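You operate a simulated robot arm through the tools that you are given. There is no shell and no other tool. Be economical: measure what you need, move in short steps, check, and stop when the job is done.

The job below is to be done with a simulated two-armed robot. You get a single attempt, and the scene is never put back.

## Task
Hold the dustpan, brush the pebbles in, shut the pale brush away and stand the pan on the bench. Set down upright: pale brush.
Where things are to end (x, y in the base frame): pale brush within 60 mm of [480, -200]; dustpan within 60 mm of [530, -1010].

It is judged by the outcome, as a careful person would: the job done as asked, and still so three seconds after it is handed in. It fails if anything else is knocked over, pushed out of place, dropped, spilled or broken.

## Robot
Two 7-joint arms with two-finger parallel grippers on one trunk, on a base that drives. Base frame: it is fixed to the floor where the robot stands at the start and does not move with it; the origin is under the middle of the robot, x ahead of it, y to its left, z up. Readings come in mm, degrees, newtons and seconds.
The left shoulder is at the start at [70, 134, 1216], the right one opposite. With the tool pointing down near the work surface each hand reaches from about 100 to 620 mm from the robot's upright axis, wherever it stands, measured 20 degrees to its own side. Places, roughly: bench seat [500, -900, 500]; cupboard shelf [500, -100, 500]; hall cupboard door [400, -100, 400]; pale brush (3x15x9 cm) [500, 100, 800]. Payload 1.57 kg a hand.
The tool frame of a hand sits at the grasp point between the pads (the TCP): z along the fingers, y along the line on which they close. The tips reach 30 mm beyond it. The gripper opens to 80 mm. The fingers are 17 mm wide and 12 mm thick; the gripper's body (40 by 82 mm) begins 80 mm behind the TCP.
Orientation is that of the tool frame in the base frame, as [roll, pitch, yaw] about the fixed x, y, z axes, in that order (R = Rz(yaw) Ry(pitch) Rx(roll)). With the fingers straight down and closing along the base's y, the tool's x points along the base's -x, its y along +y and its z along -z.

## Interface
- The arms move only by the tool step_arm. It takes "left_commands", "right_commands" or both (then of equal length, played together; a hand with none holds still); each is a list of rows, each an object of numbers (a shift or turn left out is 0, a gripper value left out holds the last): "dx", "dy", "dz": the shift along the tool's x, y, z in units of 40 mm (1.0 is 40 mm); "wx", "wy", "wz": the turn, a rotation vector about the tool's x, y, z in units of 8 degrees (1.0 is 8 degrees); "grip": the gripper command, from -1 (fully open) to 1 (shut), values between in proportion. In form: [{"dx": .., "dy": .., "dz": .., "wx": .., "wy": .., "wz": .., "grip": ..}, ...]. A call has 1 to 10 rows; each row shifts and turns the commanded pose from where the row before left it, along the tool's axes as they then stand. A call with a number of a shift or a turn outside -1 to 1 is refused whole. Each row takes 0.2 s and may step no farther than 50 mm and 8.6 degrees from the row before; otherwise, or with a gripper value out of range, the whole call is refused. A pose out of reach is approached as far as the arm can. The call stops where the force on the tool passes 40 N (or 10 N more than at its start, if that is more) or the arm is blocked; 0.2 s more then pass. Each finger travels about 153 mm/s and halts on what it meets, pressing with about 37 N; the grip force reading is that of the motor and also rises with nothing between the fingers. The clock runs only during rows and for 0.2 s after the last one: add rows that do not move to give the fingers time. The reply holds the time, the measured pose of the TCP, the force on the tool along the base axes, the opening and the grip force, in the units named above and with some noise, with the torque about the TCP (base axes, N m) and any sound that the robot's microphone picked up.
- Cameras (640 x 400 px; columns grow to the right, rows downward): "scene" is now at [97.7, -14.2, 1414.5]; the picture's right is [-0.27, -0.96, 0.00], its down [-0.87, 0.24, -0.42] and it looks along [0.41, -0.11, -0.91] (base axes); focal length 214 px, centre (320, 200). "left" rides on the left gripper at [72, 7, -122] in its tool frame; the picture's right is [-0.09, 1.00, 0.00], its down [-0.84, -0.08, -0.54] and it looks along [-0.54, -0.05, 0.84] (tool axes); focal length 238 px, centre (320, 200). "right" rides on the right gripper at [72, -7, -122] in its tool frame; the picture's right is [0.09, 1.00, 0.00], its down [-0.84, 0.08, -0.54] and it looks along [-0.54, 0.05, 0.84] (tool axes); focal length 238 px, centre (320, 200). There is no depth. A picture from a camera that has moved, and an enlarged one, comes with that camera's place and axes in the base frame and with its lens. The place of the scene camera against the robot may be out by one fixed shift of up to 25 mm in any direction.
- snapshot(camera): a new picture of that camera. No time passes.
- move_column(by): slides the trunk up (or, below 0, down) by that many mm; the arms and the scene camera ride with it, the base frame stays. It gives what a move gives, with no picture.
- steer(legs): drives the robot by 1 to 6 legs, each [ahead, left, turn to the left] in mm, mm and degrees, along the robot's own axes; the way and the turn of a leg run together, so that a leg with both is an arc; at most 1500 mm and 180 degrees a leg. The arms and the cameras ride along, it lands a little off, and it stops where it bumps. It gives what a move gives.
- turn_head(pan, tilt): turns the head with the scene camera to pan (to the left, within 86 degrees either way) and tilt (down, from -29 to 69), counted from straight ahead of the robot. It gives what a move gives.
- close_up(camera, box): a new picture of the part [left, top, right, bottom] of that camera's present view, enlarged. No time passes.
- close_job(): hands the job in; it is judged then, once.

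Go step by step. Nothing tells you exact positions but the pictures and the camera data: compare them with the known pose of the tool, close in by small moves and look again before you grip or let go. The budget is 120 turns and 92 pictures, counting those below and the enlarged ones. Unless the task says otherwise, let go and move clear before handing in, and close with one line.

The tools are called after "Emit:" as a command line: name --argument value ..., lists and objects as JSON in quotes. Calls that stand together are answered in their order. step_arm: Moves the arms, as the interface text tells. Its arguments: {"type":"object","properties":{"left_commands":{"type":"array"},"right_commands":{"type":"array"}},"required":[]} The other tools are called the same way: move_column (by) slides the trunk up or down; steer (legs) drives the base; turn_head (pan, tilt) turns the head that bears the scene camera; snapshot (camera) takes a picture; close_up (camera, box) takes an enlarged picture of a part of a camera's view; close_job () hands the job in.

At the start:

```text
t: 0.0
left_tcp_pos: [442.0, 82.1, 1105.8]
left_tool_rot: [180.0, 0.1, -179.8]
left_ft_force: [-0.1, 1.0, -0.8]
left_wrist_torque: [0.02, 0.0, 0.01]
left_opening: 80.0
left_grip_force: 0.1
right_tcp_pos: [325.2, -274.0, 1122.4]
right_tool_rot: [179.9, 0.0, -180.0]
right_ft_force: [0.2, 1.0, 0.1]
right_wrist_torque: [-0.01, -0.02, 0.0]
right_opening: 79.9
right_grip_force: 0.1
trunk travel left (down, up): [-789.0, 151.0]
robot x, y, heading: [0.5, -1.2, -0.0]
head pan, tilt: [-15.4, 65.0]
```

scene: 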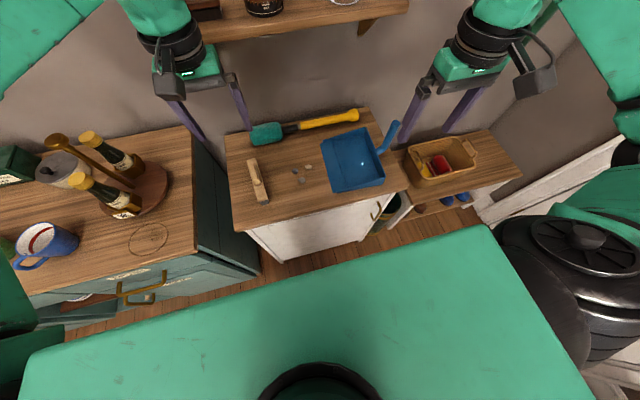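
right: 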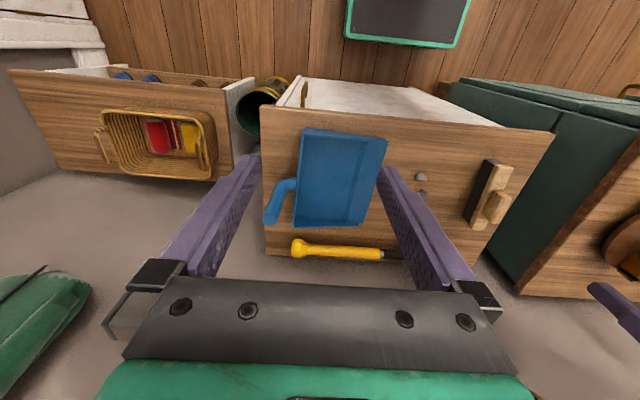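
left: 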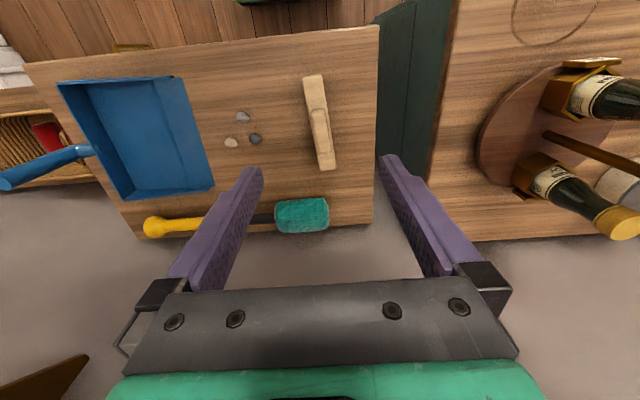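

I see the cupboard top with the blue dustpan, three pebbles and the pale brush. I'll take closer looks before moving.

Emit:
close_up --camera "scene" --box '[220, 90, 420, 270]'

Emit:
close_up --camera "scene" --box '[360, 100, 560, 240]'

Emit:
close_up --camera "left" --box '[20, 20, 400, 250]'

```text
2.22 times, centred on (320, 180) of scene
camera zoom: at [97.7, -14.2, 1414.5], right [-0.27, -0.96, 0.0], down [-0.87, 0.24, -0.42], along [0.41, -0.11, -0.91], focal length 477 px, centre (320, 244)
```

zoom: 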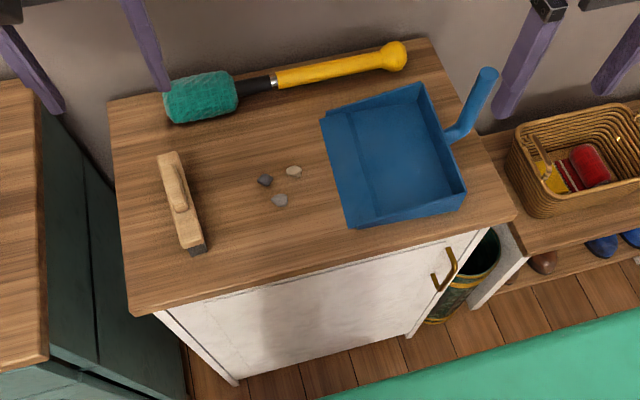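

```text
2.86 times, centred on (460, 170) of scene
camera zoom: at [97.7, -14.2, 1414.5], right [-0.27, -0.96, 0.0], down [-0.87, 0.24, -0.42], along [0.41, -0.11, -0.91], focal length 613 px, centre (-80, 286)
```

zoom: 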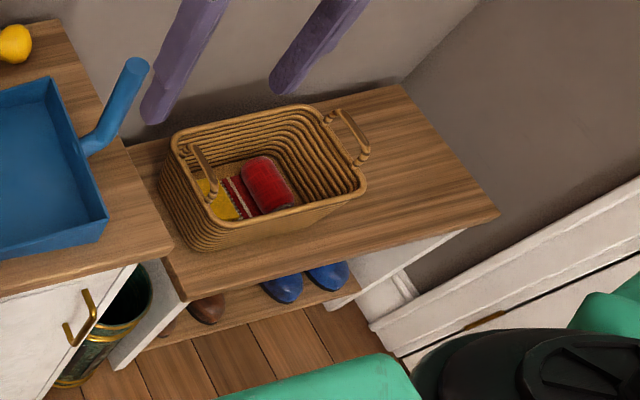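

```text
1.68 times, centred on (210, 135) of left
camera zoom: at [369.9, 89.9, 1228.0], right [0.09, 1.0, 0.0], down [0.84, -0.08, 0.54], along [0.54, -0.05, -0.84], focal length 401 px, centre (505, 310)
```

zoom: 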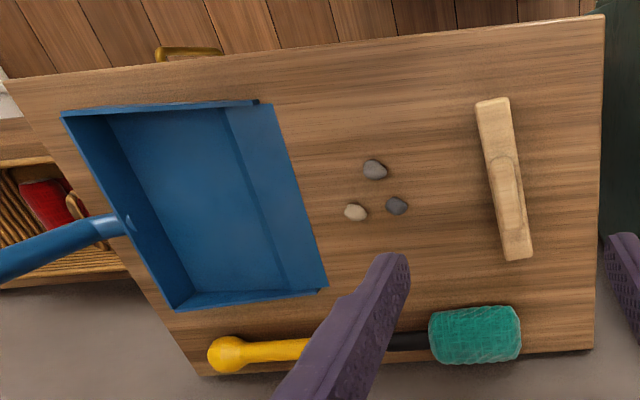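

The pan's lip faces left (y≈-150) and its handle rises almost upright at about (483,-330), tip z≈950. The pebbles lie around (485,-60) and the brush at (482,82). I'll look around at the floor, the door and the bench.

Emit:
turn_head --pan -60 --tilt 40

Emit:
snapshot --camera "scene"

Emit:
turn_head --pan 0 --tilt 50

Emit:
snapshot --camera "scene"

```text
t: 1.1
left_tcp_pos: [441.1, 81.6, 1106.1]
left_tool_rot: [-180.0, 0.1, -180.0]
left_ft_force: [0.5, 0.1, 1.0]
left_wrist_torque: [0.01, -0.01, -0.02]
left_opening: 79.9
left_grip_force: 0.1
right_tcp_pos: [324.0, -273.9, 1122.7]
right_tool_rot: [-180.0, 0.0, 180.0]
right_ft_force: [-1.0, -0.1, 0.7]
right_wrist_torque: [0.0, -0.01, -0.02]
right_opening: 79.8
right_grip_force: 0.0
trunk travel left (down, up): [-789.0, 151.0]
robot x, y, heading: [0.6, -2.7, -0.1]
head pan, tilt: [-60.0, 40.0]
```

```text
85 pictures are left
camera scene: at [81.8, -71.7, 1446.8], right [-0.87, -0.5, 0.0], down [-0.32, 0.56, -0.77], along [0.38, -0.66, -0.64], focal length 214 px, centre (320, 200)
```

scene: 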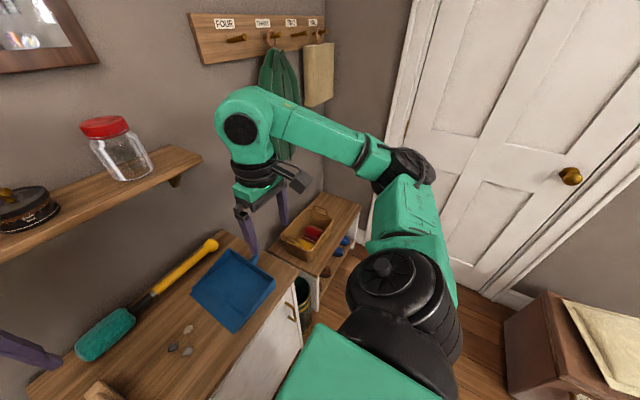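

```text
t: 2.4
left_tcp_pos: [441.6, 82.9, 1106.0]
left_tool_rot: [180.0, 0.0, -179.9]
left_ft_force: [-1.1, 0.0, -0.5]
left_wrist_torque: [0.02, 0.01, 0.02]
left_opening: 80.2
left_grip_force: 0.0
right_tcp_pos: [324.6, -274.4, 1122.7]
right_tool_rot: [180.0, 0.0, 180.0]
right_ft_force: [0.6, 0.4, -0.1]
right_wrist_torque: [0.01, -0.01, 0.01]
right_opening: 79.9
right_grip_force: 0.1
trunk travel left (down, up): [-789.0, 151.0]
robot x, y, heading: [-0.9, 0.4, 0.1]
head pan, tilt: [0.0, 50.0]
```

```text
84 pictures are left
camera scene: at [116.3, 1.7, 1432.7], right [0.0, -1.0, 0.0], down [-0.77, 0.0, -0.64], along [0.64, 0.0, -0.77], focal length 214 px, centre (320, 200)
```

scene: 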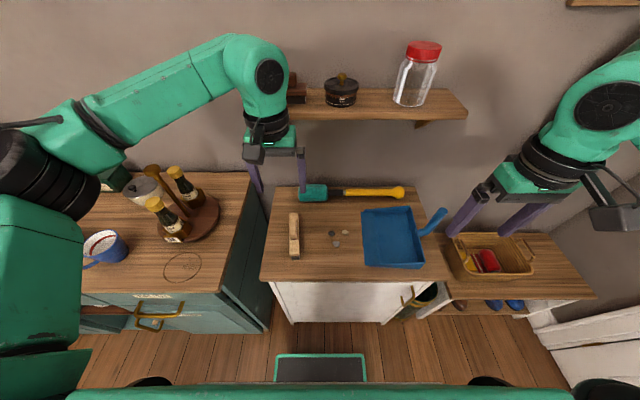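

Room to work looks fine. I'll bring the left hand over the brush and the right hand over the pan's handle for close views.

Emit:
step_arm --left_commands '[{"dx": -0.25, "dz": 0.9}, {"dx": -0.25, "dz": 0.9}, {"dx": -0.25, "dz": 0.9}, {"dx": -0.25, "dz": 0.9}]' --right_commands '[{"dx": -1.0, "dy": -0.4, "dz": 0.4}, {"dx": -1.0, "dy": -0.4, "dz": 0.4}, {"dx": -1.0, "dy": -0.4, "dz": 0.4}, {"dx": -1.0, "dy": -0.4, "dz": 0.4}]'

Emit:
snapshot --camera "left"

Emit:
snapshot --camera "right"

Emit:
snapshot --camera "scene"

```text
t: 3.4
left_tcp_pos: [482.1, 82.7, 961.8]
left_tool_rot: [179.9, -0.1, -179.9]
left_ft_force: [0.8, 0.5, -1.0]
left_wrist_torque: [0.0, 0.02, -0.03]
left_opening: 79.9
left_grip_force: 0.1
right_tcp_pos: [487.2, -339.0, 1057.4]
right_tool_rot: [180.0, 0.0, 179.9]
right_ft_force: [0.9, -0.5, 0.0]
right_wrist_torque: [0.03, 0.03, 0.02]
right_opening: 80.1
right_grip_force: 0.1
trunk travel left (down, up): [-789.0, 151.0]
robot x, y, heading: [-1.3, -2.3, -0.0]
head pan, tilt: [0.0, 50.0]
```

```text
83 pictures are left
camera left: at [410.1, 91.0, 1082.6], right [0.09, 1.0, 0.0], down [0.84, -0.08, 0.54], along [0.54, -0.05, -0.84], focal length 238 px, centre (320, 200)
```

left: 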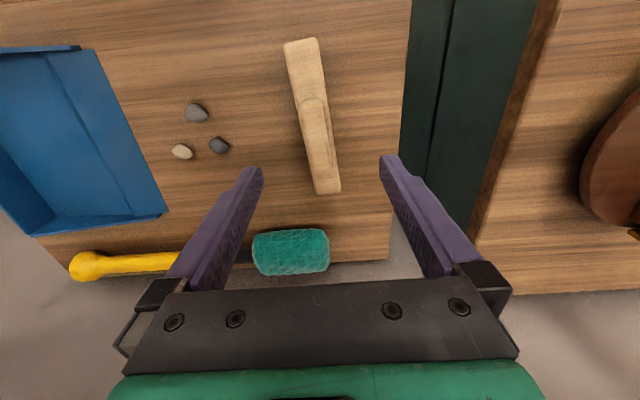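

```text
82 pictures are left
camera right: at [413.8, -344.5, 1179.2], right [-0.09, 1.0, 0.0], down [0.84, 0.08, 0.54], along [0.54, 0.05, -0.84], focal length 238 px, centre (320, 200)
```

right: 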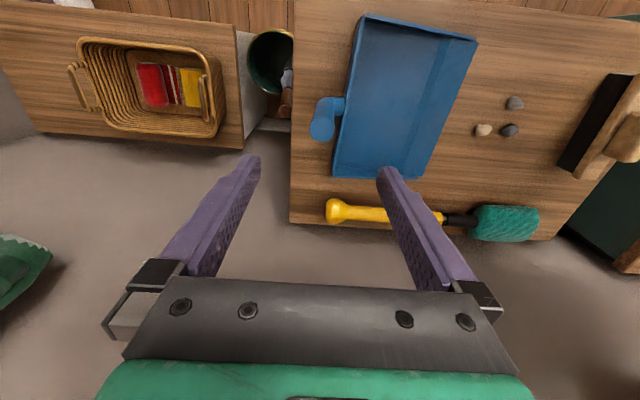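

```text
81 pictures are left
camera scene: at [119.2, 2.1, 1432.4], right [0.0, -1.0, 0.0], down [-0.77, 0.0, -0.64], along [0.64, 0.0, -0.77], focal length 214 px, centre (320, 200)
```

scene: 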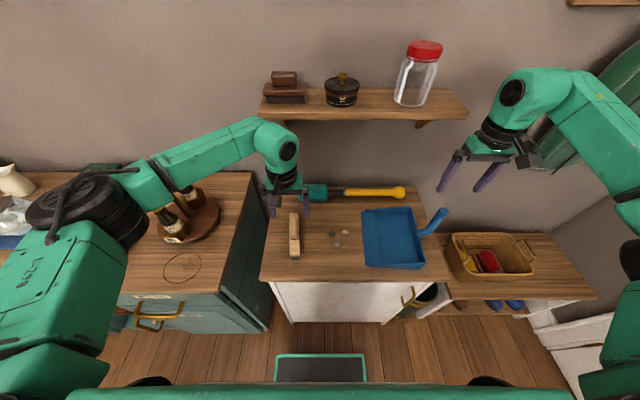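

Emit:
close_up --camera "right" --box '[540, 60, 640, 190]'

Emit:
close_up --camera "left" --box '[250, 20, 390, 210]'

Emit:
close_up --camera "scene" --box '[260, 170, 460, 310]'

```text
3.08 times, centred on (590, 125) of right
camera zoom: at [413.8, -344.5, 1179.2], right [-0.09, 1.0, 0.0], down [0.84, 0.08, 0.54], along [0.54, 0.05, -0.84], focal length 733 px, centre (-511, 431)
```

zoom: 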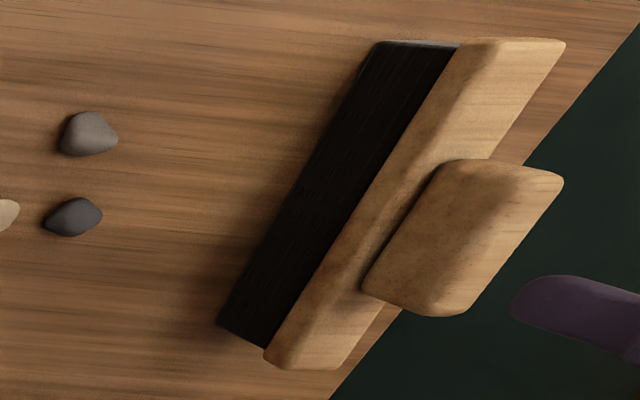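

```text
2.11 times, centred on (320, 115) of left
camera zoom: at [410.1, 91.0, 1082.6], right [0.09, 1.0, 0.0], down [0.84, -0.08, 0.54], along [0.54, -0.05, -0.84], focal length 502 px, centre (320, 379)
```

zoom: 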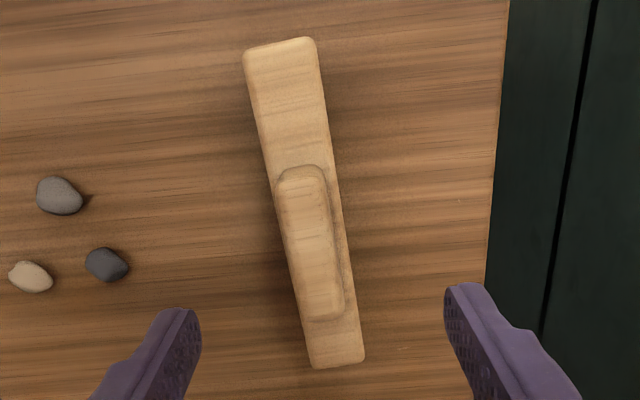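

```text
2.86 times, centred on (360, 240) of scene
camera zoom: at [119.2, 2.1, 1432.4], right [0.0, -1.0, 0.0], down [-0.77, 0.0, -0.64], along [0.64, 0.0, -0.77], focal length 613 px, centre (206, 86)
```

zoom: 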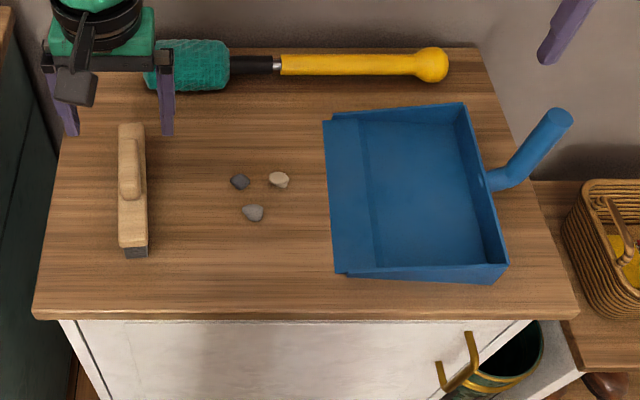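

The brush's grip is a block about z 854–888 at (479,82), turned about 4°. The left hand will take it by this grip while the right comes to just above the pan's handle tip, tilted 8° along it.

Emit:
step_arm --left_commands '[{"dx": 0.07, "dz": 0.6, "wz": -0.54}, {"dz": 0.6}, {"dz": 0.45}, {"dz": 0.22}]' --right_commands '[{"dx": 0.15, "dz": 0.45, "wx": -1.0}, {"dz": 0.45}, {"dz": 0.4}, {"dz": 0.4}]'

Emit:
snapshot --camera "left"

Emit:
snapshot --camera "right"

```text
t: 4.4
left_tcp_pos: [479.4, 83.4, 887.3]
left_tool_rot: [180.0, -0.1, -175.5]
left_ft_force: [1.2, -0.3, -0.1]
left_wrist_torque: [-0.01, 0.01, -0.01]
left_opening: 79.8
left_grip_force: 0.1
right_tcp_pos: [484.6, -339.1, 1009.6]
right_tool_rot: [-180.0, -0.1, 180.0]
right_ft_force: [-0.9, -0.3, 0.2]
right_wrist_torque: [0.01, 0.02, 0.02]
right_opening: 80.1
right_grip_force: 0.0
right hand out of reach, approached as far as the arm can: row 1
trunk travel left (down, up): [-789.0, 151.0]
robot x, y, heading: [0.9, -0.1, -0.1]
head pan, tilt: [0.0, 50.0]
```

```text
77 pictures are left
camera left: at [406.3, 85.5, 1008.9], right [0.01, 1.0, 0.0], down [0.84, -0.01, 0.54], along [0.54, -0.01, -0.84], focal length 238 px, centre (320, 200)
```

left: 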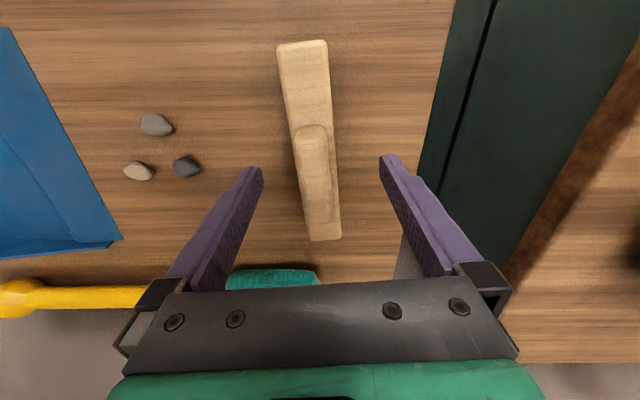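

```text
76 pictures are left
camera right: at [411.2, -345.0, 1130.6], right [-0.09, 1.0, 0.0], down [0.84, 0.08, 0.54], along [0.54, 0.05, -0.84], focal length 238 px, centre (320, 200)
```

right: 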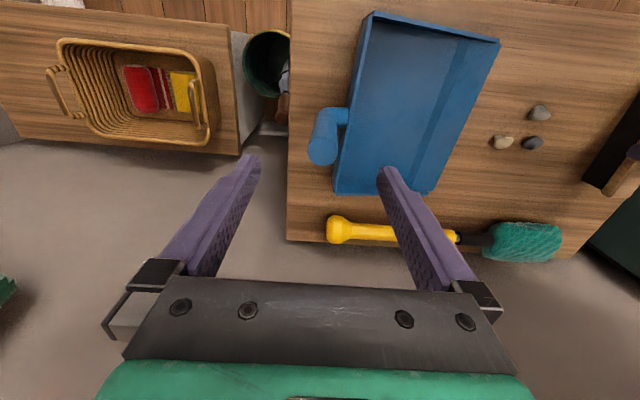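

Left fingers straddle the brush's grip; I'll close them, and test a smaller tilt on the right, which could not make the first one.

Emit:
step_arm --left_commands '[{"dx": 0.12}, {"grip": 1}, {"grip": 1}, {"grip": 1}]' --right_commands '[{"dx": 0.1}, {"wx": -0.35}, {"wx": -0.35}, {}]'

```text
t: 5.4
left_tcp_pos: [474.1, 83.9, 887.7]
left_tool_rot: [180.0, -0.1, -175.6]
left_ft_force: [-0.2, -0.3, 1.7]
left_wrist_torque: [-0.04, 0.04, 0.0]
left_opening: 19.3
left_grip_force: 33.2
right_tcp_pos: [479.7, -338.8, 1008.9]
right_tool_rot: [177.3, 0.1, 179.7]
right_ft_force: [-0.4, 0.7, 0.6]
right_wrist_torque: [0.06, 0.0, -0.02]
right_opening: 80.0
right_grip_force: 0.1
right hand out of reach, approached as far as the arm can: row 3
trunk travel left (down, up): [-789.0, 151.0]
robot x, y, heading: [-0.6, -0.8, 0.0]
head pan, tilt: [0.0, 50.0]
```

Brush is held. The right arm is near its reach limit, so I'll lift the brush, draw both hands back 60 mm and drive ahead 60 mm.

Emit:
step_arm --left_commands '[{"dz": -0.75}, {"dz": -0.75, "dx": 0.5}, {"dx": 0.5}, {"dx": 0.5}]' --right_commands '[{"dz": -0.5, "dx": 0.3}, {"dx": 0.4}, {"dx": 0.4}, {"dx": 0.4}]'

Emit:
steer --legs '[[60, 0, 0]]'

Emit:
snapshot --camera "scene"

Emit:
snapshot --camera "left"

```text
t: 6.4
left_tcp_pos: [413.1, 76.8, 948.5]
left_tool_rot: [-179.9, 0.1, -175.4]
left_ft_force: [-0.6, -0.2, -2.4]
left_wrist_torque: [-0.03, 0.01, 0.02]
left_opening: 19.6
left_grip_force: 33.5
right_tcp_pos: [421.3, -337.4, 1029.4]
right_tool_rot: [177.4, 0.1, 179.7]
right_ft_force: [-0.5, -0.4, 0.2]
right_wrist_torque: [-0.03, 0.0, -0.01]
right_opening: 80.1
right_grip_force: 0.0
trunk travel left (down, up): [-789.0, 151.0]
robot x, y, heading: [-0.8, -2.5, -0.1]
head pan, tilt: [0.0, 50.0]
```

```text
t: 7.4
left_tcp_pos: [470.8, 78.4, 949.3]
left_tool_rot: [-180.0, 0.2, -175.5]
left_ft_force: [-0.6, -0.7, -1.3]
left_wrist_torque: [0.0, 0.01, -0.02]
left_opening: 19.1
left_grip_force: 33.5
right_tcp_pos: [478.3, -337.5, 1029.7]
right_tool_rot: [177.4, 0.3, 179.9]
right_ft_force: [-0.9, 0.0, 0.1]
right_wrist_torque: [-0.01, -0.04, -0.01]
right_opening: 80.2
right_grip_force: 0.0
trunk travel left (down, up): [-789.0, 151.0]
robot x, y, heading: [59.1, -0.8, 0.2]
head pan, tilt: [0.0, 50.0]
```

```text
75 pictures are left
camera scene: at [170.6, 2.0, 1433.2], right [0.0, -1.0, 0.0], down [-0.76, 0.0, -0.65], along [0.65, 0.0, -0.76], focal length 214 px, centre (320, 200)
```

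scene: 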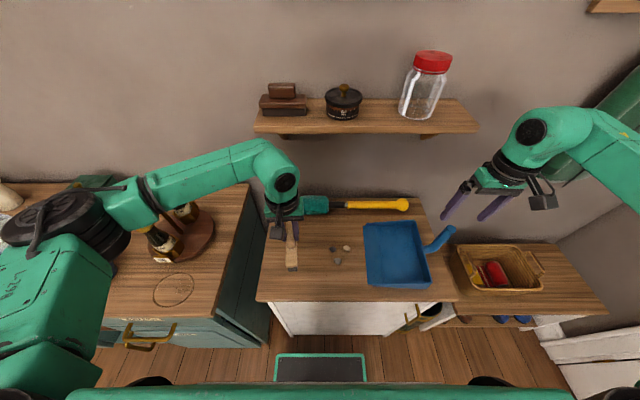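

```text
74 pictures are left
camera left: at [397.3, 79.6, 1071.2], right [0.01, 1.0, 0.0], down [0.84, -0.01, 0.55], along [0.55, -0.01, -0.84], focal length 238 px, centre (320, 200)
```

left: 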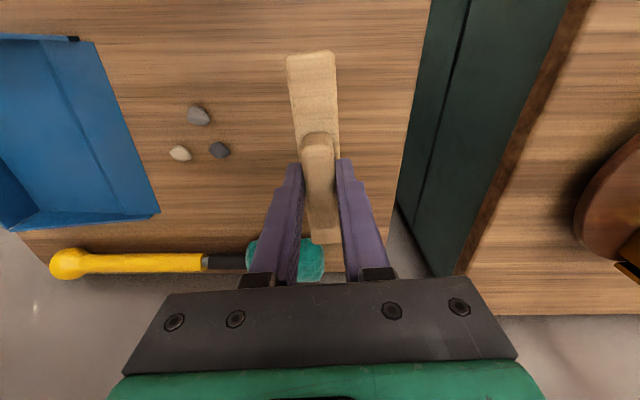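

Emit:
step_arm --right_commands '[{"wx": -0.35}, {"dy": -0.2}, {"dz": 0.7}, {"dz": 0.7}, {"dz": 0.7}, {"dz": 0.7}]'

Emit:
snapshot --camera "right"

Emit:
close_up --camera "scene" --box '[350, 140, 550, 300]'

```text
t: 8.8
left_tcp_pos: [474.8, 76.8, 947.4]
left_tool_rot: [180.0, -0.1, -175.5]
left_ft_force: [0.3, -0.3, -1.4]
left_wrist_torque: [-0.02, -0.02, -0.02]
left_opening: 19.5
left_grip_force: 33.2
right_tcp_pos: [481.6, -337.0, 916.9]
right_tool_rot: [174.5, 0.0, 179.7]
right_ft_force: [0.2, 0.0, -0.1]
right_wrist_torque: [0.02, 0.03, -0.01]
right_opening: 80.2
right_grip_force: 0.0
trunk travel left (down, up): [-789.0, 151.0]
robot x, y, heading: [61.2, 2.6, -0.1]
head pan, tilt: [0.0, 50.0]
```

```text
73 pictures are left
camera right: at [408.1, -352.3, 1037.0], right [-0.09, 0.99, 0.1], down [0.84, 0.02, 0.55], along [0.54, 0.13, -0.83], focal length 238 px, centre (320, 200)
```

right: 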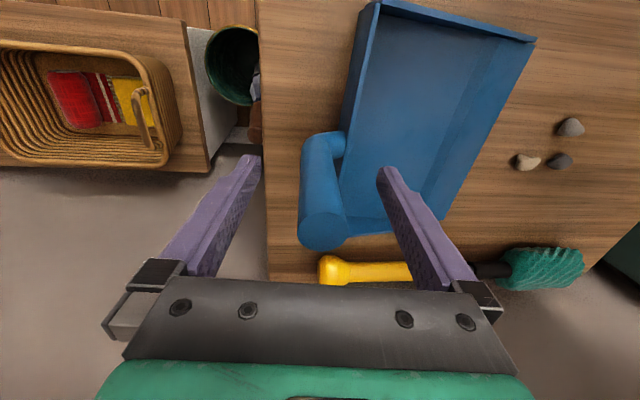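

```text
2.50 times, centred on (450, 220) of scene
camera zoom: at [177.1, 1.7, 1432.6], right [0.0, -1.0, 0.0], down [-0.77, 0.0, -0.64], along [0.64, 0.0, -0.77], focal length 536 px, centre (-5, 150)
```

zoom: 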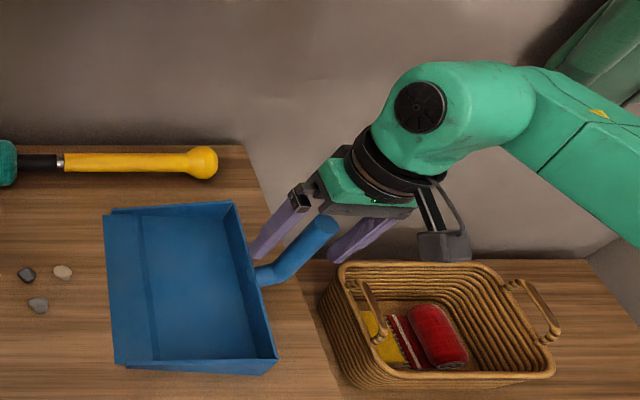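

The handle is between the right fingers; closing.

Emit:
step_arm --right_commands '[{"dx": 0.12}, {"grip": 1}, {"grip": 1}, {"grip": 1}]'

Emit:
snapshot --camera "right"

Emit:
close_up --camera "scene" --box '[250, 180, 470, 310]'

```text
t: 9.8
left_tcp_pos: [475.2, 76.2, 948.4]
left_tool_rot: [179.9, 0.0, -175.5]
left_ft_force: [0.1, -0.4, -0.5]
left_wrist_torque: [0.01, 0.01, -0.01]
left_opening: 19.4
left_grip_force: 33.2
right_tcp_pos: [477.1, -335.6, 917.2]
right_tool_rot: [174.5, 0.0, 179.8]
right_ft_force: [-0.3, 0.4, 0.5]
right_wrist_torque: [-0.1, 0.01, 0.01]
right_opening: 23.0
right_grip_force: 36.1
trunk travel left (down, up): [-789.0, 151.0]
robot x, y, heading: [62.2, 1.7, 0.1]
head pan, tilt: [0.0, 50.0]
```

```text
71 pictures are left
camera right: at [402.9, -352.5, 1036.7], right [-0.09, 0.99, 0.09], down [0.84, 0.02, 0.55], along [0.54, 0.13, -0.83], focal length 238 px, centre (320, 200)
```

right: 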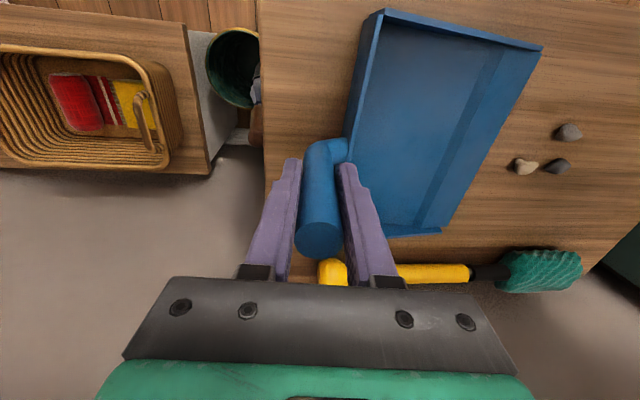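

```text
2.91 times, centred on (360, 245) of scene
camera zoom: at [176.3, 1.8, 1432.6], right [0.0, -1.0, 0.0], down [-0.77, 0.0, -0.64], along [0.64, 0.0, -0.77], focal length 624 px, centre (204, 69)
```

zoom: 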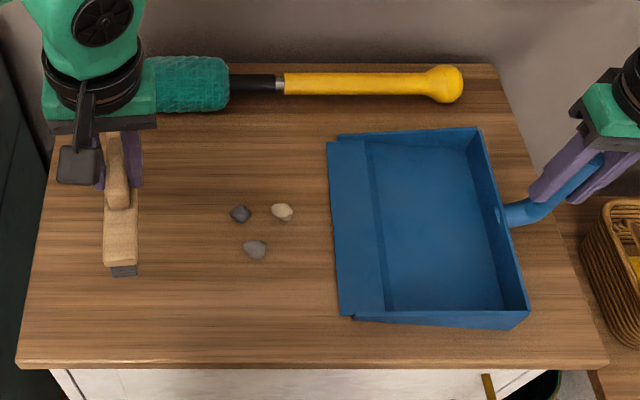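

Pan is held. I'll straighten the brush and lower its bristles to the top, beside the pebbles.

Emit:
step_arm --left_commands '[{"wz": 0.55, "dx": -0.17, "dy": 0.05}, {"dz": 0.6}, {"dz": 0.6}, {"dz": 0.25}, {}]'

Emit:
snapshot --camera "left"

Emit:
close_up --camera "scene" --box '[250, 180, 470, 310]'

```text
t: 11.0
left_tcp_pos: [479.9, 80.7, 889.0]
left_tool_rot: [180.0, -0.1, -180.0]
left_ft_force: [-0.1, -0.6, -1.8]
left_wrist_torque: [-0.01, 0.01, -0.02]
left_opening: 19.2
left_grip_force: 33.2
right_tcp_pos: [477.7, -335.4, 917.2]
right_tool_rot: [174.5, 0.1, 179.8]
right_ft_force: [-0.1, 0.2, -0.6]
right_wrist_torque: [-0.11, 0.0, 0.0]
right_opening: 23.6
right_grip_force: 35.7
trunk travel left (down, up): [-789.0, 151.0]
robot x, y, heading: [61.5, 2.7, 0.3]
head pan, tilt: [0.0, 50.0]
```

```text
69 pictures are left
camera left: at [408.4, 88.5, 1011.8], right [0.09, 1.0, 0.0], down [0.84, -0.08, 0.54], along [0.54, -0.05, -0.84], focal length 238 px, centre (320, 200)
```

left: 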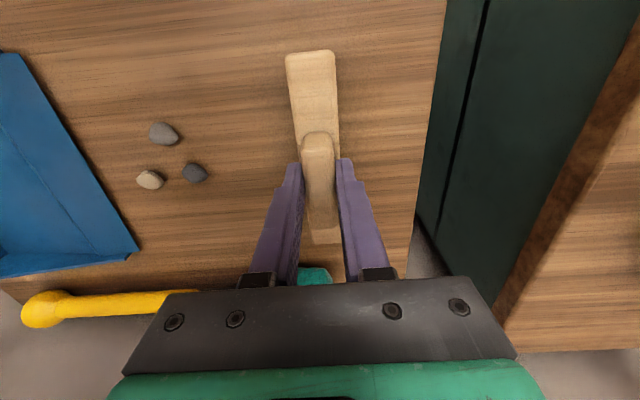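

```text
2.91 times, centred on (360, 245) of scene
camera zoom: at [176.3, 1.8, 1432.6], right [0.0, -1.0, 0.0], down [-0.77, 0.0, -0.64], along [0.64, 0.0, -0.77], focal length 624 px, centre (204, 69)
```

zoom: 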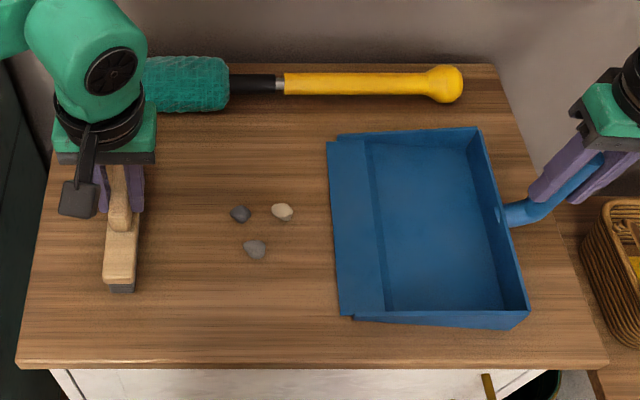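

Sweeping toward the pan slowly.

Emit:
step_arm --left_commands '[{"dy": -0.4}, {"dy": -0.4}, {"dy": -0.4}, {"dy": -0.4}, {"dy": -0.4}, {"dy": -0.4}, {"dy": -0.4}, {"dy": -0.4}, {"dy": -0.4}, {"dy": -0.3}]'

Emit:
close_up --camera "scene" --box '[250, 180, 470, 310]'

Emit:
snapshot --camera "right"

```text
t: 13.2
left_tcp_pos: [480.4, -76.7, 888.9]
left_tool_rot: [179.9, 0.0, -179.9]
left_ft_force: [-0.7, 0.3, -1.0]
left_wrist_torque: [0.01, 0.03, 0.02]
left_opening: 19.3
left_grip_force: 33.2
right_tcp_pos: [477.5, -337.4, 916.3]
right_tool_rot: [174.5, 0.1, 179.8]
right_ft_force: [-0.2, -1.1, -0.3]
right_wrist_torque: [-0.07, 0.05, 0.01]
right_opening: 23.6
right_grip_force: 36.1
trunk travel left (down, up): [-789.0, 151.0]
robot x, y, heading: [59.7, -1.2, 0.5]
head pan, tilt: [0.0, 50.0]
```

```text
2.91 times, centred on (360, 245) of scene
camera zoom: at [176.3, 1.0, 1432.6], right [0.0, -1.0, 0.0], down [-0.77, 0.0, -0.64], along [0.64, 0.0, -0.77], focal length 624 px, centre (204, 69)
```

zoom: 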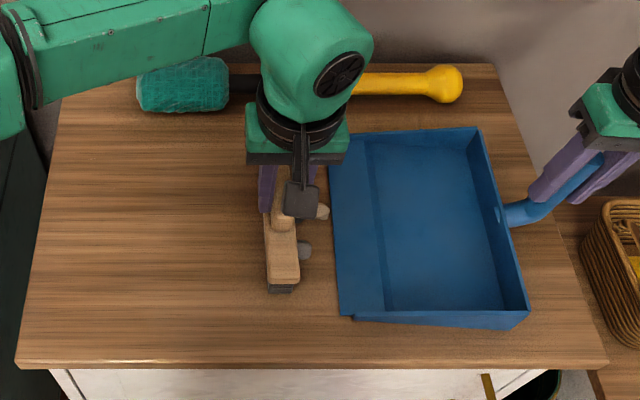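

```text
66 pictures are left
camera right: at [403.0, -353.0, 1036.6], right [-0.09, 0.99, 0.1], down [0.84, 0.02, 0.55], along [0.54, 0.13, -0.83], focal length 238 px, centre (320, 200)
```

right: 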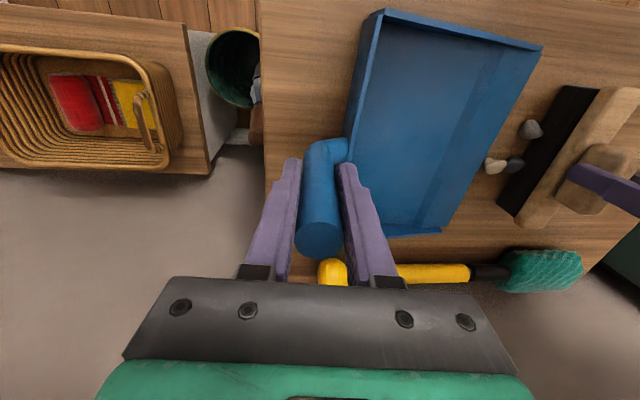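

Emit:
step_arm --left_commands '[{"dy": -0.3}, {"dy": -0.3}, {"dy": -0.3}, {"dy": -0.3}]'

Emit:
close_up --camera "right" --box '[330, 0, 640, 250]'

```text
t: 14.2
left_tcp_pos: [478.1, -122.2, 890.4]
left_tool_rot: [-179.7, 0.2, 179.9]
left_ft_force: [-1.1, 11.0, 20.0]
left_wrist_torque: [1.44, -0.8, 0.23]
left_opening: 28.7
left_grip_force: 36.8
right_tcp_pos: [473.6, -331.3, 918.8]
right_tool_rot: [174.6, 0.2, -180.0]
right_ft_force: [0.0, -3.6, -1.0]
right_wrist_torque: [-0.57, 0.09, 0.16]
right_opening: 23.5
right_grip_force: 35.7
trunk travel left (down, up): [-789.0, 151.0]
robot x, y, heading: [61.9, 0.9, 0.1]
head pan, tilt: [0.0, 50.0]
```

```text
1.60 times, centred on (485, 125) of right
camera zoom: at [400.2, -349.4, 1038.6], right [-0.09, 0.99, 0.09], down [0.83, 0.03, 0.55], along [0.54, 0.13, -0.83], focal length 381 px, centre (56, 320)
```

zoom: 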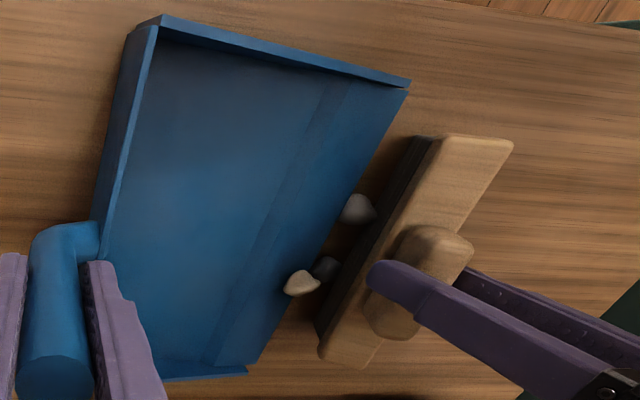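

The bristles jammed and the brush tilted in the grip (opening 28 mm). I'll back off a little and look.

Emit:
step_arm --left_commands '[{"dy": 0.3, "dz": -0.1}, {"dy": 0.2}, {}]'

Emit:
close_up --camera "right" --box '[330, 0, 640, 250]'

Emit:
snapshot --camera "left"

Emit:
close_up --camera "scene" --box '[310, 190, 430, 300]'

```text
t: 15.0
left_tcp_pos: [479.6, -104.5, 893.0]
left_tool_rot: [179.9, 0.0, 180.0]
left_ft_force: [-0.5, 9.4, 0.8]
left_wrist_torque: [0.8, 0.12, -0.22]
left_opening: 19.6
left_grip_force: 33.4
right_tcp_pos: [476.9, -336.9, 916.8]
right_tool_rot: [174.7, 0.2, 179.8]
right_ft_force: [1.7, -10.2, -1.2]
right_wrist_torque: [-1.4, -0.21, 0.02]
right_opening: 23.6
right_grip_force: 35.7
trunk travel left (down, up): [-789.0, 151.0]
robot x, y, heading: [60.3, 1.1, -0.2]
head pan, tilt: [0.0, 50.0]
```

```text
1.60 times, centred on (485, 125) of right
camera zoom: at [402.6, -353.5, 1036.7], right [-0.09, 0.99, 0.09], down [0.84, 0.02, 0.55], along [0.54, 0.12, -0.83], focal length 381 px, centre (56, 320)
```

zoom: 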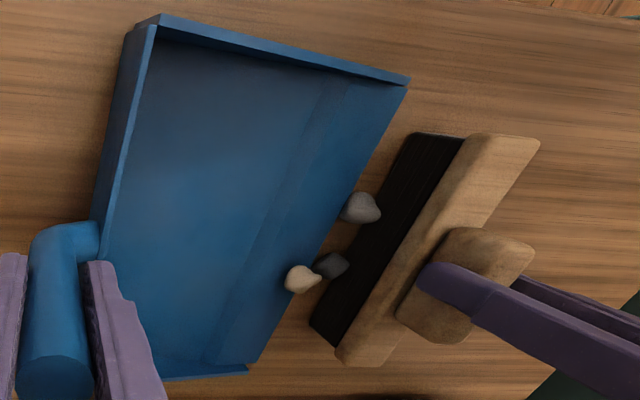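

```text
63 pictures are left
camera left: at [408.4, -97.3, 1014.5], right [0.09, 1.0, 0.0], down [0.84, -0.08, 0.54], along [0.54, -0.05, -0.84], focal length 238 px, centre (320, 200)
```

left: 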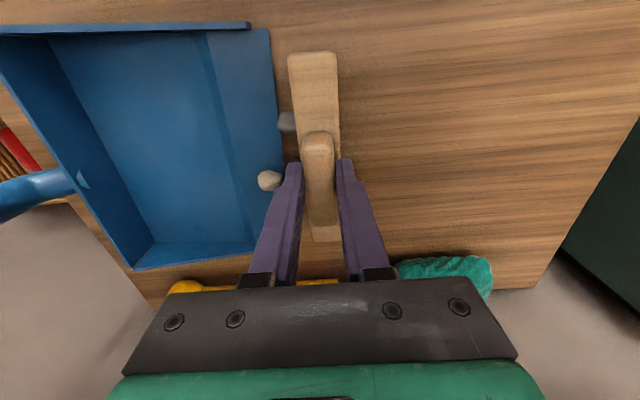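

```text
3.64 times, centred on (370, 245) of scene
camera zoom: at [175.8, 1.5, 1432.5], right [0.0, -1.0, 0.0], down [-0.77, 0.0, -0.64], along [0.64, 0.0, -0.77], focal length 780 px, centre (138, 36)
```

zoom: 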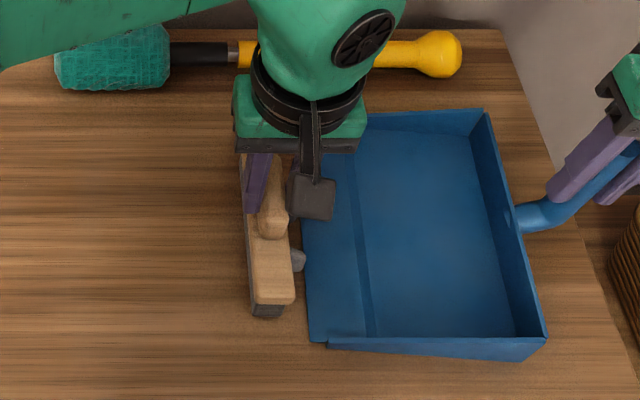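

Emit:
close_up --camera "left" --box '[200, 10, 360, 200]'

Emit:
close_up --camera "right" --box '[460, 60, 580, 200]'

```text
2.11 times, centred on (280, 105) of left
camera zoom: at [408.4, -97.3, 1014.5], right [0.09, 1.0, 0.0], down [0.84, -0.08, 0.54], along [0.54, -0.05, -0.84], focal length 502 px, centre (404, 400)
```

zoom: 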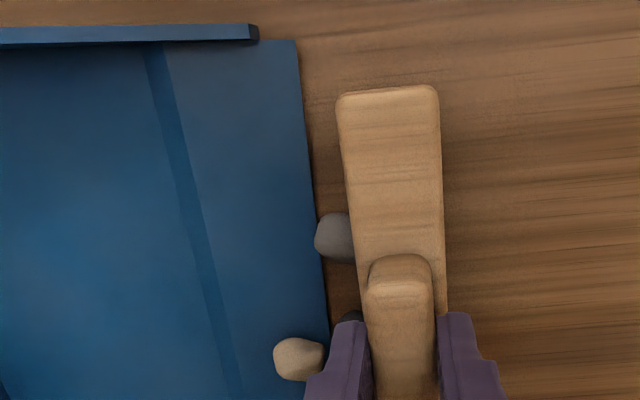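

```text
2.86 times, centred on (520, 130) of right
camera zoom: at [402.6, -353.5, 1036.7], right [-0.09, 0.99, 0.09], down [0.84, 0.02, 0.55], along [0.54, 0.12, -0.83], focal length 681 px, centre (-251, 400)
```

zoom: 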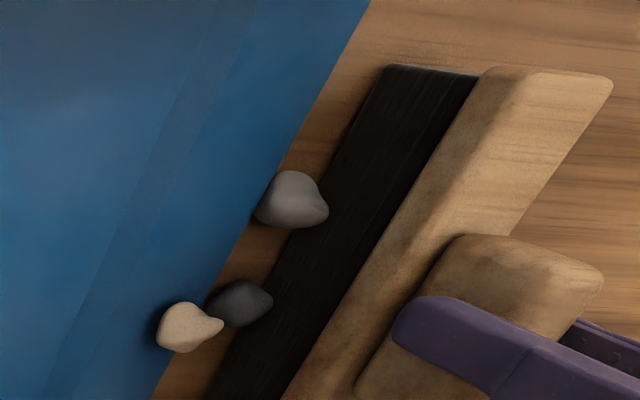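

Pebbles are wedged against the pan's lip, one already on it. Moving the bristles up while pushing should carry them up the lip.

Emit:
step_arm --left_commands '[{"dy": -0.12, "dz": -0.05}, {"dy": -0.12, "dz": -0.05}, {"dy": -0.12, "dz": -0.03}, {"dy": -0.12, "dz": -0.0}]'

Emit:
close_up --camera "right" --box '[420, 40, 580, 220]'

```text
t: 16.0
left_tcp_pos: [480.6, -123.9, 898.4]
left_tool_rot: [180.0, 0.0, -179.9]
left_ft_force: [-0.4, -0.4, -0.2]
left_wrist_torque: [-0.04, -0.01, 0.01]
left_opening: 19.5
left_grip_force: 33.6
right_tcp_pos: [475.5, -335.4, 915.8]
right_tool_rot: [174.4, 0.1, 179.7]
right_ft_force: [0.2, -0.3, -1.1]
right_wrist_torque: [-0.09, -0.04, 0.03]
right_opening: 23.6
right_grip_force: 35.7
trunk travel left (down, up): [-789.0, 151.0]
robot x, y, heading: [60.5, 4.5, 0.4]
head pan, tilt: [0.0, 50.0]
```

```text
2.22 times, centred on (500, 130) of right
camera zoom: at [402.9, -352.5, 1036.7], right [-0.09, 0.99, 0.1], down [0.84, 0.02, 0.55], along [0.54, 0.13, -0.83], focal length 530 px, centre (-80, 356)
```

zoom: 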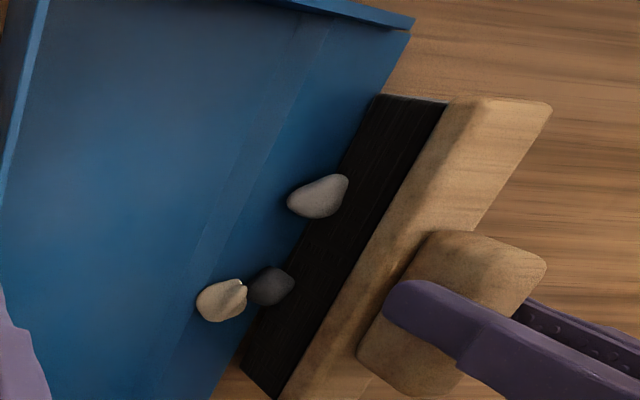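

It worked; all three are on the lip. Continue into the pan.

Emit:
step_arm --left_commands '[{"dy": -0.2}, {"dy": -0.2, "dz": -0.03}, {"dy": -0.2}, {"dy": -0.2, "dz": -0.03}, {"dy": -0.2}]'

Emit:
close_up --camera "right" --box '[360, 0, 580, 240]'

```text
t: 17.2
left_tcp_pos: [479.5, -163.4, 901.1]
left_tool_rot: [180.0, 0.0, -179.9]
left_ft_force: [-0.4, 5.1, 6.8]
left_wrist_torque: [0.29, 0.62, -0.3]
left_opening: 19.1
left_grip_force: 33.6
right_tcp_pos: [476.1, -336.7, 916.2]
right_tool_rot: [174.6, 0.1, 179.9]
right_ft_force: [1.8, -4.0, -5.0]
right_wrist_torque: [-1.77, -0.51, 0.09]
right_opening: 23.6
right_grip_force: 36.1
trunk travel left (down, up): [-789.0, 151.0]
robot x, y, heading: [57.7, 1.0, 0.2]
head pan, tilt: [0.0, 50.0]
```

```text
1.67 times, centred on (470, 120) of right
camera zoom: at [402.5, -352.5, 1037.0], right [-0.09, 0.99, 0.09], down [0.84, 0.02, 0.55], along [0.54, 0.12, -0.83], focal length 397 px, centre (70, 333)
```

zoom: 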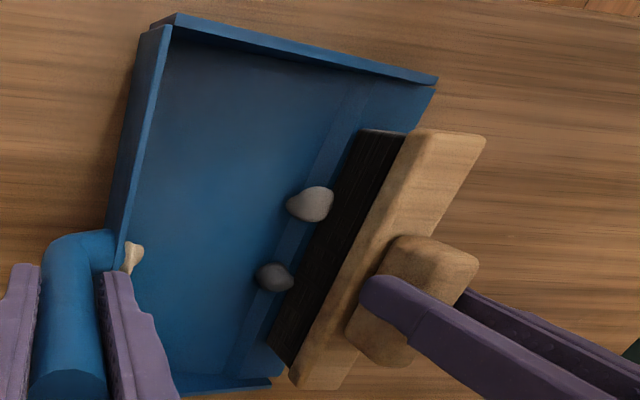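

One pebble slid to the back of the pan. I'll raise slightly and push the other two over the ramp's crest.

Emit:
step_arm --left_commands '[{"dy": -0.1, "dz": -0.1}, {"dy": -0.2, "dz": -0.03}, {"dy": -0.2}, {"dy": -0.2}]'

Emit:
close_up --camera "right" --box '[330, 0, 580, 240]'

```text
t: 18.2
left_tcp_pos: [478.5, -174.4, 905.9]
left_tool_rot: [-179.9, 0.0, -179.9]
left_ft_force: [0.4, -0.1, -1.6]
left_wrist_torque: [-0.01, -0.01, -0.05]
left_opening: 19.2
left_grip_force: 33.8
left hand out of reach, approached as far as the arm can: row 3, 4
right_tcp_pos: [476.8, -336.1, 916.1]
right_tool_rot: [174.5, 0.1, 179.7]
right_ft_force: [0.7, 0.1, -1.1]
right_wrist_torque: [-0.11, -0.05, 0.01]
right_opening: 23.4
right_grip_force: 36.0
trunk travel left (down, up): [-789.0, 151.0]
robot x, y, heading: [54.2, -0.5, 0.1]
head pan, tilt: [0.0, 50.0]
```

```text
1.67 times, centred on (455, 120) of right
camera zoom: at [403.0, -352.6, 1036.7], right [-0.09, 0.99, 0.1], down [0.84, 0.02, 0.55], along [0.54, 0.13, -0.83], focal length 397 px, centre (95, 333)
```

zoom: 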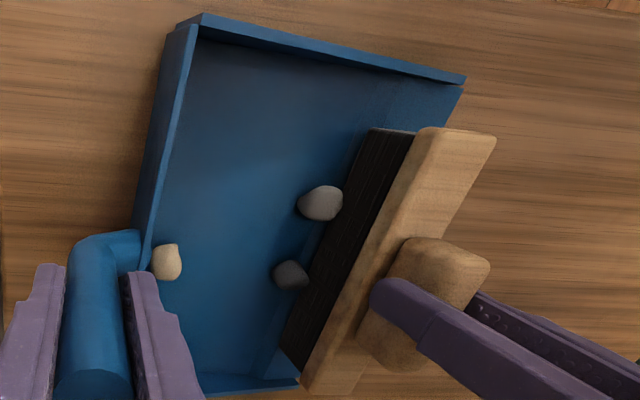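

All three pebbles are in the pan. Next I'll lift the brush out and set it temporarily near the counter's front edge at about (440,-60), to regrip later for the cupboard.

Emit:
step_arm --left_commands '[{"dz": -0.7}, {"dz": -0.5}, {"dy": 0.9, "dx": 0.3}, {"dy": 0.9, "dx": 0.3}, {"dy": 0.9, "dx": 0.3}, {"dy": 0.2, "dx": 0.2, "dz": 0.5}, {"dz": 0.6}, {"dz": 0.3}, {"dz": 0.1}, {}]'

Emit:
snapshot --camera "left"

Emit:
snapshot --camera "scene"

```text
t: 20.4
left_tcp_pos: [436.2, -57.9, 895.5]
left_tool_rot: [-180.0, 0.0, -179.9]
left_ft_force: [-0.5, -0.5, -1.3]
left_wrist_torque: [0.0, 0.01, -0.01]
left_opening: 19.2
left_grip_force: 33.2
right_tcp_pos: [477.5, -335.2, 916.0]
right_tool_rot: [174.5, 0.1, 179.8]
right_ft_force: [-0.1, -0.2, -1.2]
right_wrist_torque: [-0.12, 0.01, -0.01]
right_opening: 23.3
right_grip_force: 35.9
trunk travel left (down, up): [-789.0, 151.0]
robot x, y, heading: [55.9, 1.9, 0.1]
head pan, tilt: [0.0, 50.0]
```

```text
56 pictures are left
camera left: at [363.9, -50.0, 1017.7], right [0.09, 1.0, 0.0], down [0.84, -0.08, 0.54], along [0.54, -0.05, -0.84], focal length 238 px, centre (320, 200)
```

left: 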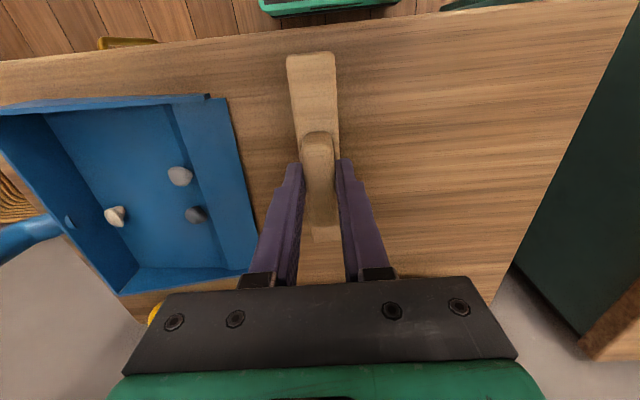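

```text
55 pictures are left
camera scene: at [176.3, 1.7, 1432.6], right [0.0, -1.0, 0.0], down [-0.77, 0.0, -0.64], along [0.64, 0.0, -0.77], focal length 214 px, centre (320, 200)
```

scene: 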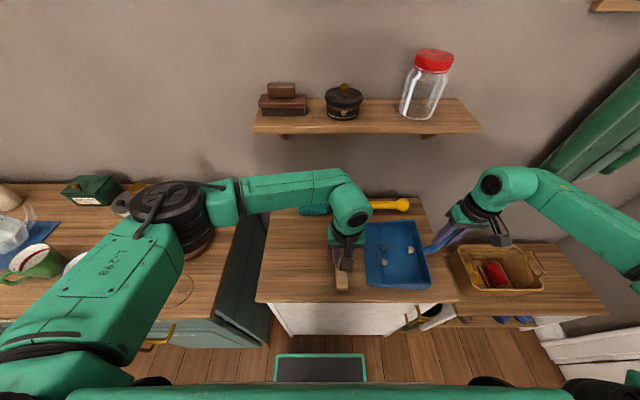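

Emit:
step_arm --left_commands '[{"dz": 0.12}, {"dz": 0.08}, {}, {"grip": 0.0}, {"grip": -1}, {"grip": -1}, {"dz": -0.6}, {"dz": -1}, {"dz": -1}]'

Emit:
snapshot --camera "left"

```text
t: 22.4
left_tcp_pos: [436.7, -60.5, 991.1]
left_tool_rot: [-180.0, 0.0, -179.8]
left_ft_force: [-1.1, -0.2, 0.2]
left_wrist_torque: [-0.01, 0.01, 0.03]
left_opening: 79.9
left_grip_force: 0.1
right_tcp_pos: [477.3, -335.9, 917.3]
right_tool_rot: [174.6, 0.1, 179.8]
right_ft_force: [-0.5, -0.6, -0.7]
right_wrist_torque: [-0.12, 0.02, -0.02]
right_opening: 23.5
right_grip_force: 35.7
trunk travel left (down, up): [-789.0, 151.0]
robot x, y, heading: [59.8, 0.3, -0.0]
head pan, tilt: [0.0, 50.0]
```

```text
54 pictures are left
camera left: at [364.6, -52.9, 1114.4], right [0.09, 1.0, 0.0], down [0.84, -0.08, 0.54], along [0.54, -0.05, -0.84], focal length 238 px, centre (320, 200)
```

left: 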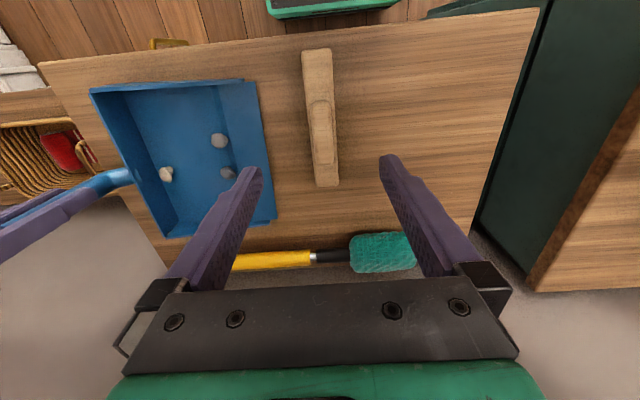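

Now the right hand lifts the pan straight up; the left hand retracts.

Emit:
step_arm --left_commands '[{"dz": -0.8, "dx": 0.3}, {"dz": -0.8, "dx": 0.8}, {"dx": 1.0, "dy": 0.6}, {"dx": 1.0, "dy": 0.6}, {"dx": 0.8, "dy": 0.6}, {"dy": 0.8}]' --right_commands '[{"dz": -0.2}, {"dz": -0.4}, {"dz": -0.6}, {"dz": -0.6}, {"dz": -0.6}, {"dz": -0.4}]'

Emit:
snapshot --camera "scene"

Emit:
snapshot --camera "right"

```text
t: 23.9
left_tcp_pos: [281.1, 44.7, 1054.9]
left_tool_rot: [-179.8, 0.2, -179.1]
left_ft_force: [3.5, 1.0, 0.6]
left_wrist_torque: [-0.27, 0.43, -0.21]
left_opening: 79.9
left_grip_force: 0.1
right_tcp_pos: [476.5, -347.2, 1028.0]
right_tool_rot: [174.5, 0.0, 179.8]
right_ft_force: [-0.4, 0.3, -1.9]
right_wrist_torque: [-0.13, 0.03, 0.02]
right_opening: 23.4
right_grip_force: 35.5
trunk travel left (down, up): [-789.0, 151.0]
robot x, y, heading: [59.5, 0.4, 0.0]
head pan, tilt: [0.0, 50.0]
stopped in row 6 (left hand): the force on the tool passed its limit (the readings are from after the stop); the commanded pose is now the measured one
```

```text
53 pictures are left
camera scene: at [176.3, 2.7, 1432.6], right [0.0, -1.0, 0.0], down [-0.77, 0.0, -0.64], along [0.64, 0.0, -0.77], focal length 214 px, centre (320, 200)
```

scene: 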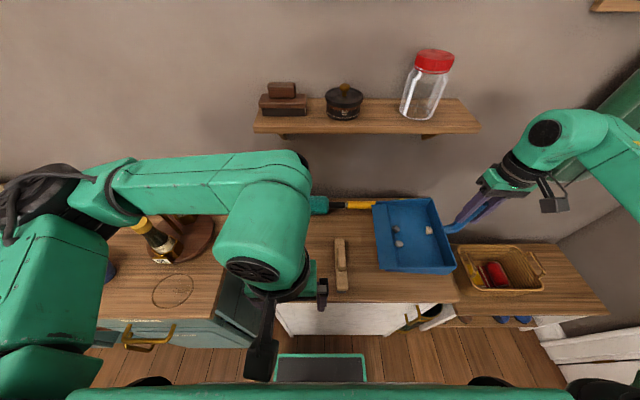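

```text
52 pictures are left
camera right: at [402.9, -363.3, 1148.4], right [-0.09, 0.99, 0.09], down [0.84, 0.02, 0.55], along [0.54, 0.13, -0.83], focal length 238 px, centre (320, 200)
```

right: 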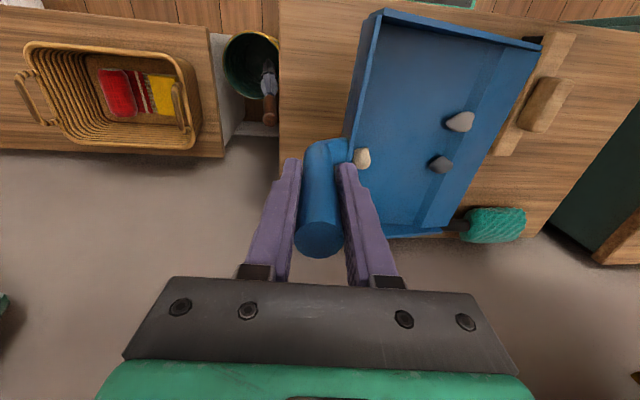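

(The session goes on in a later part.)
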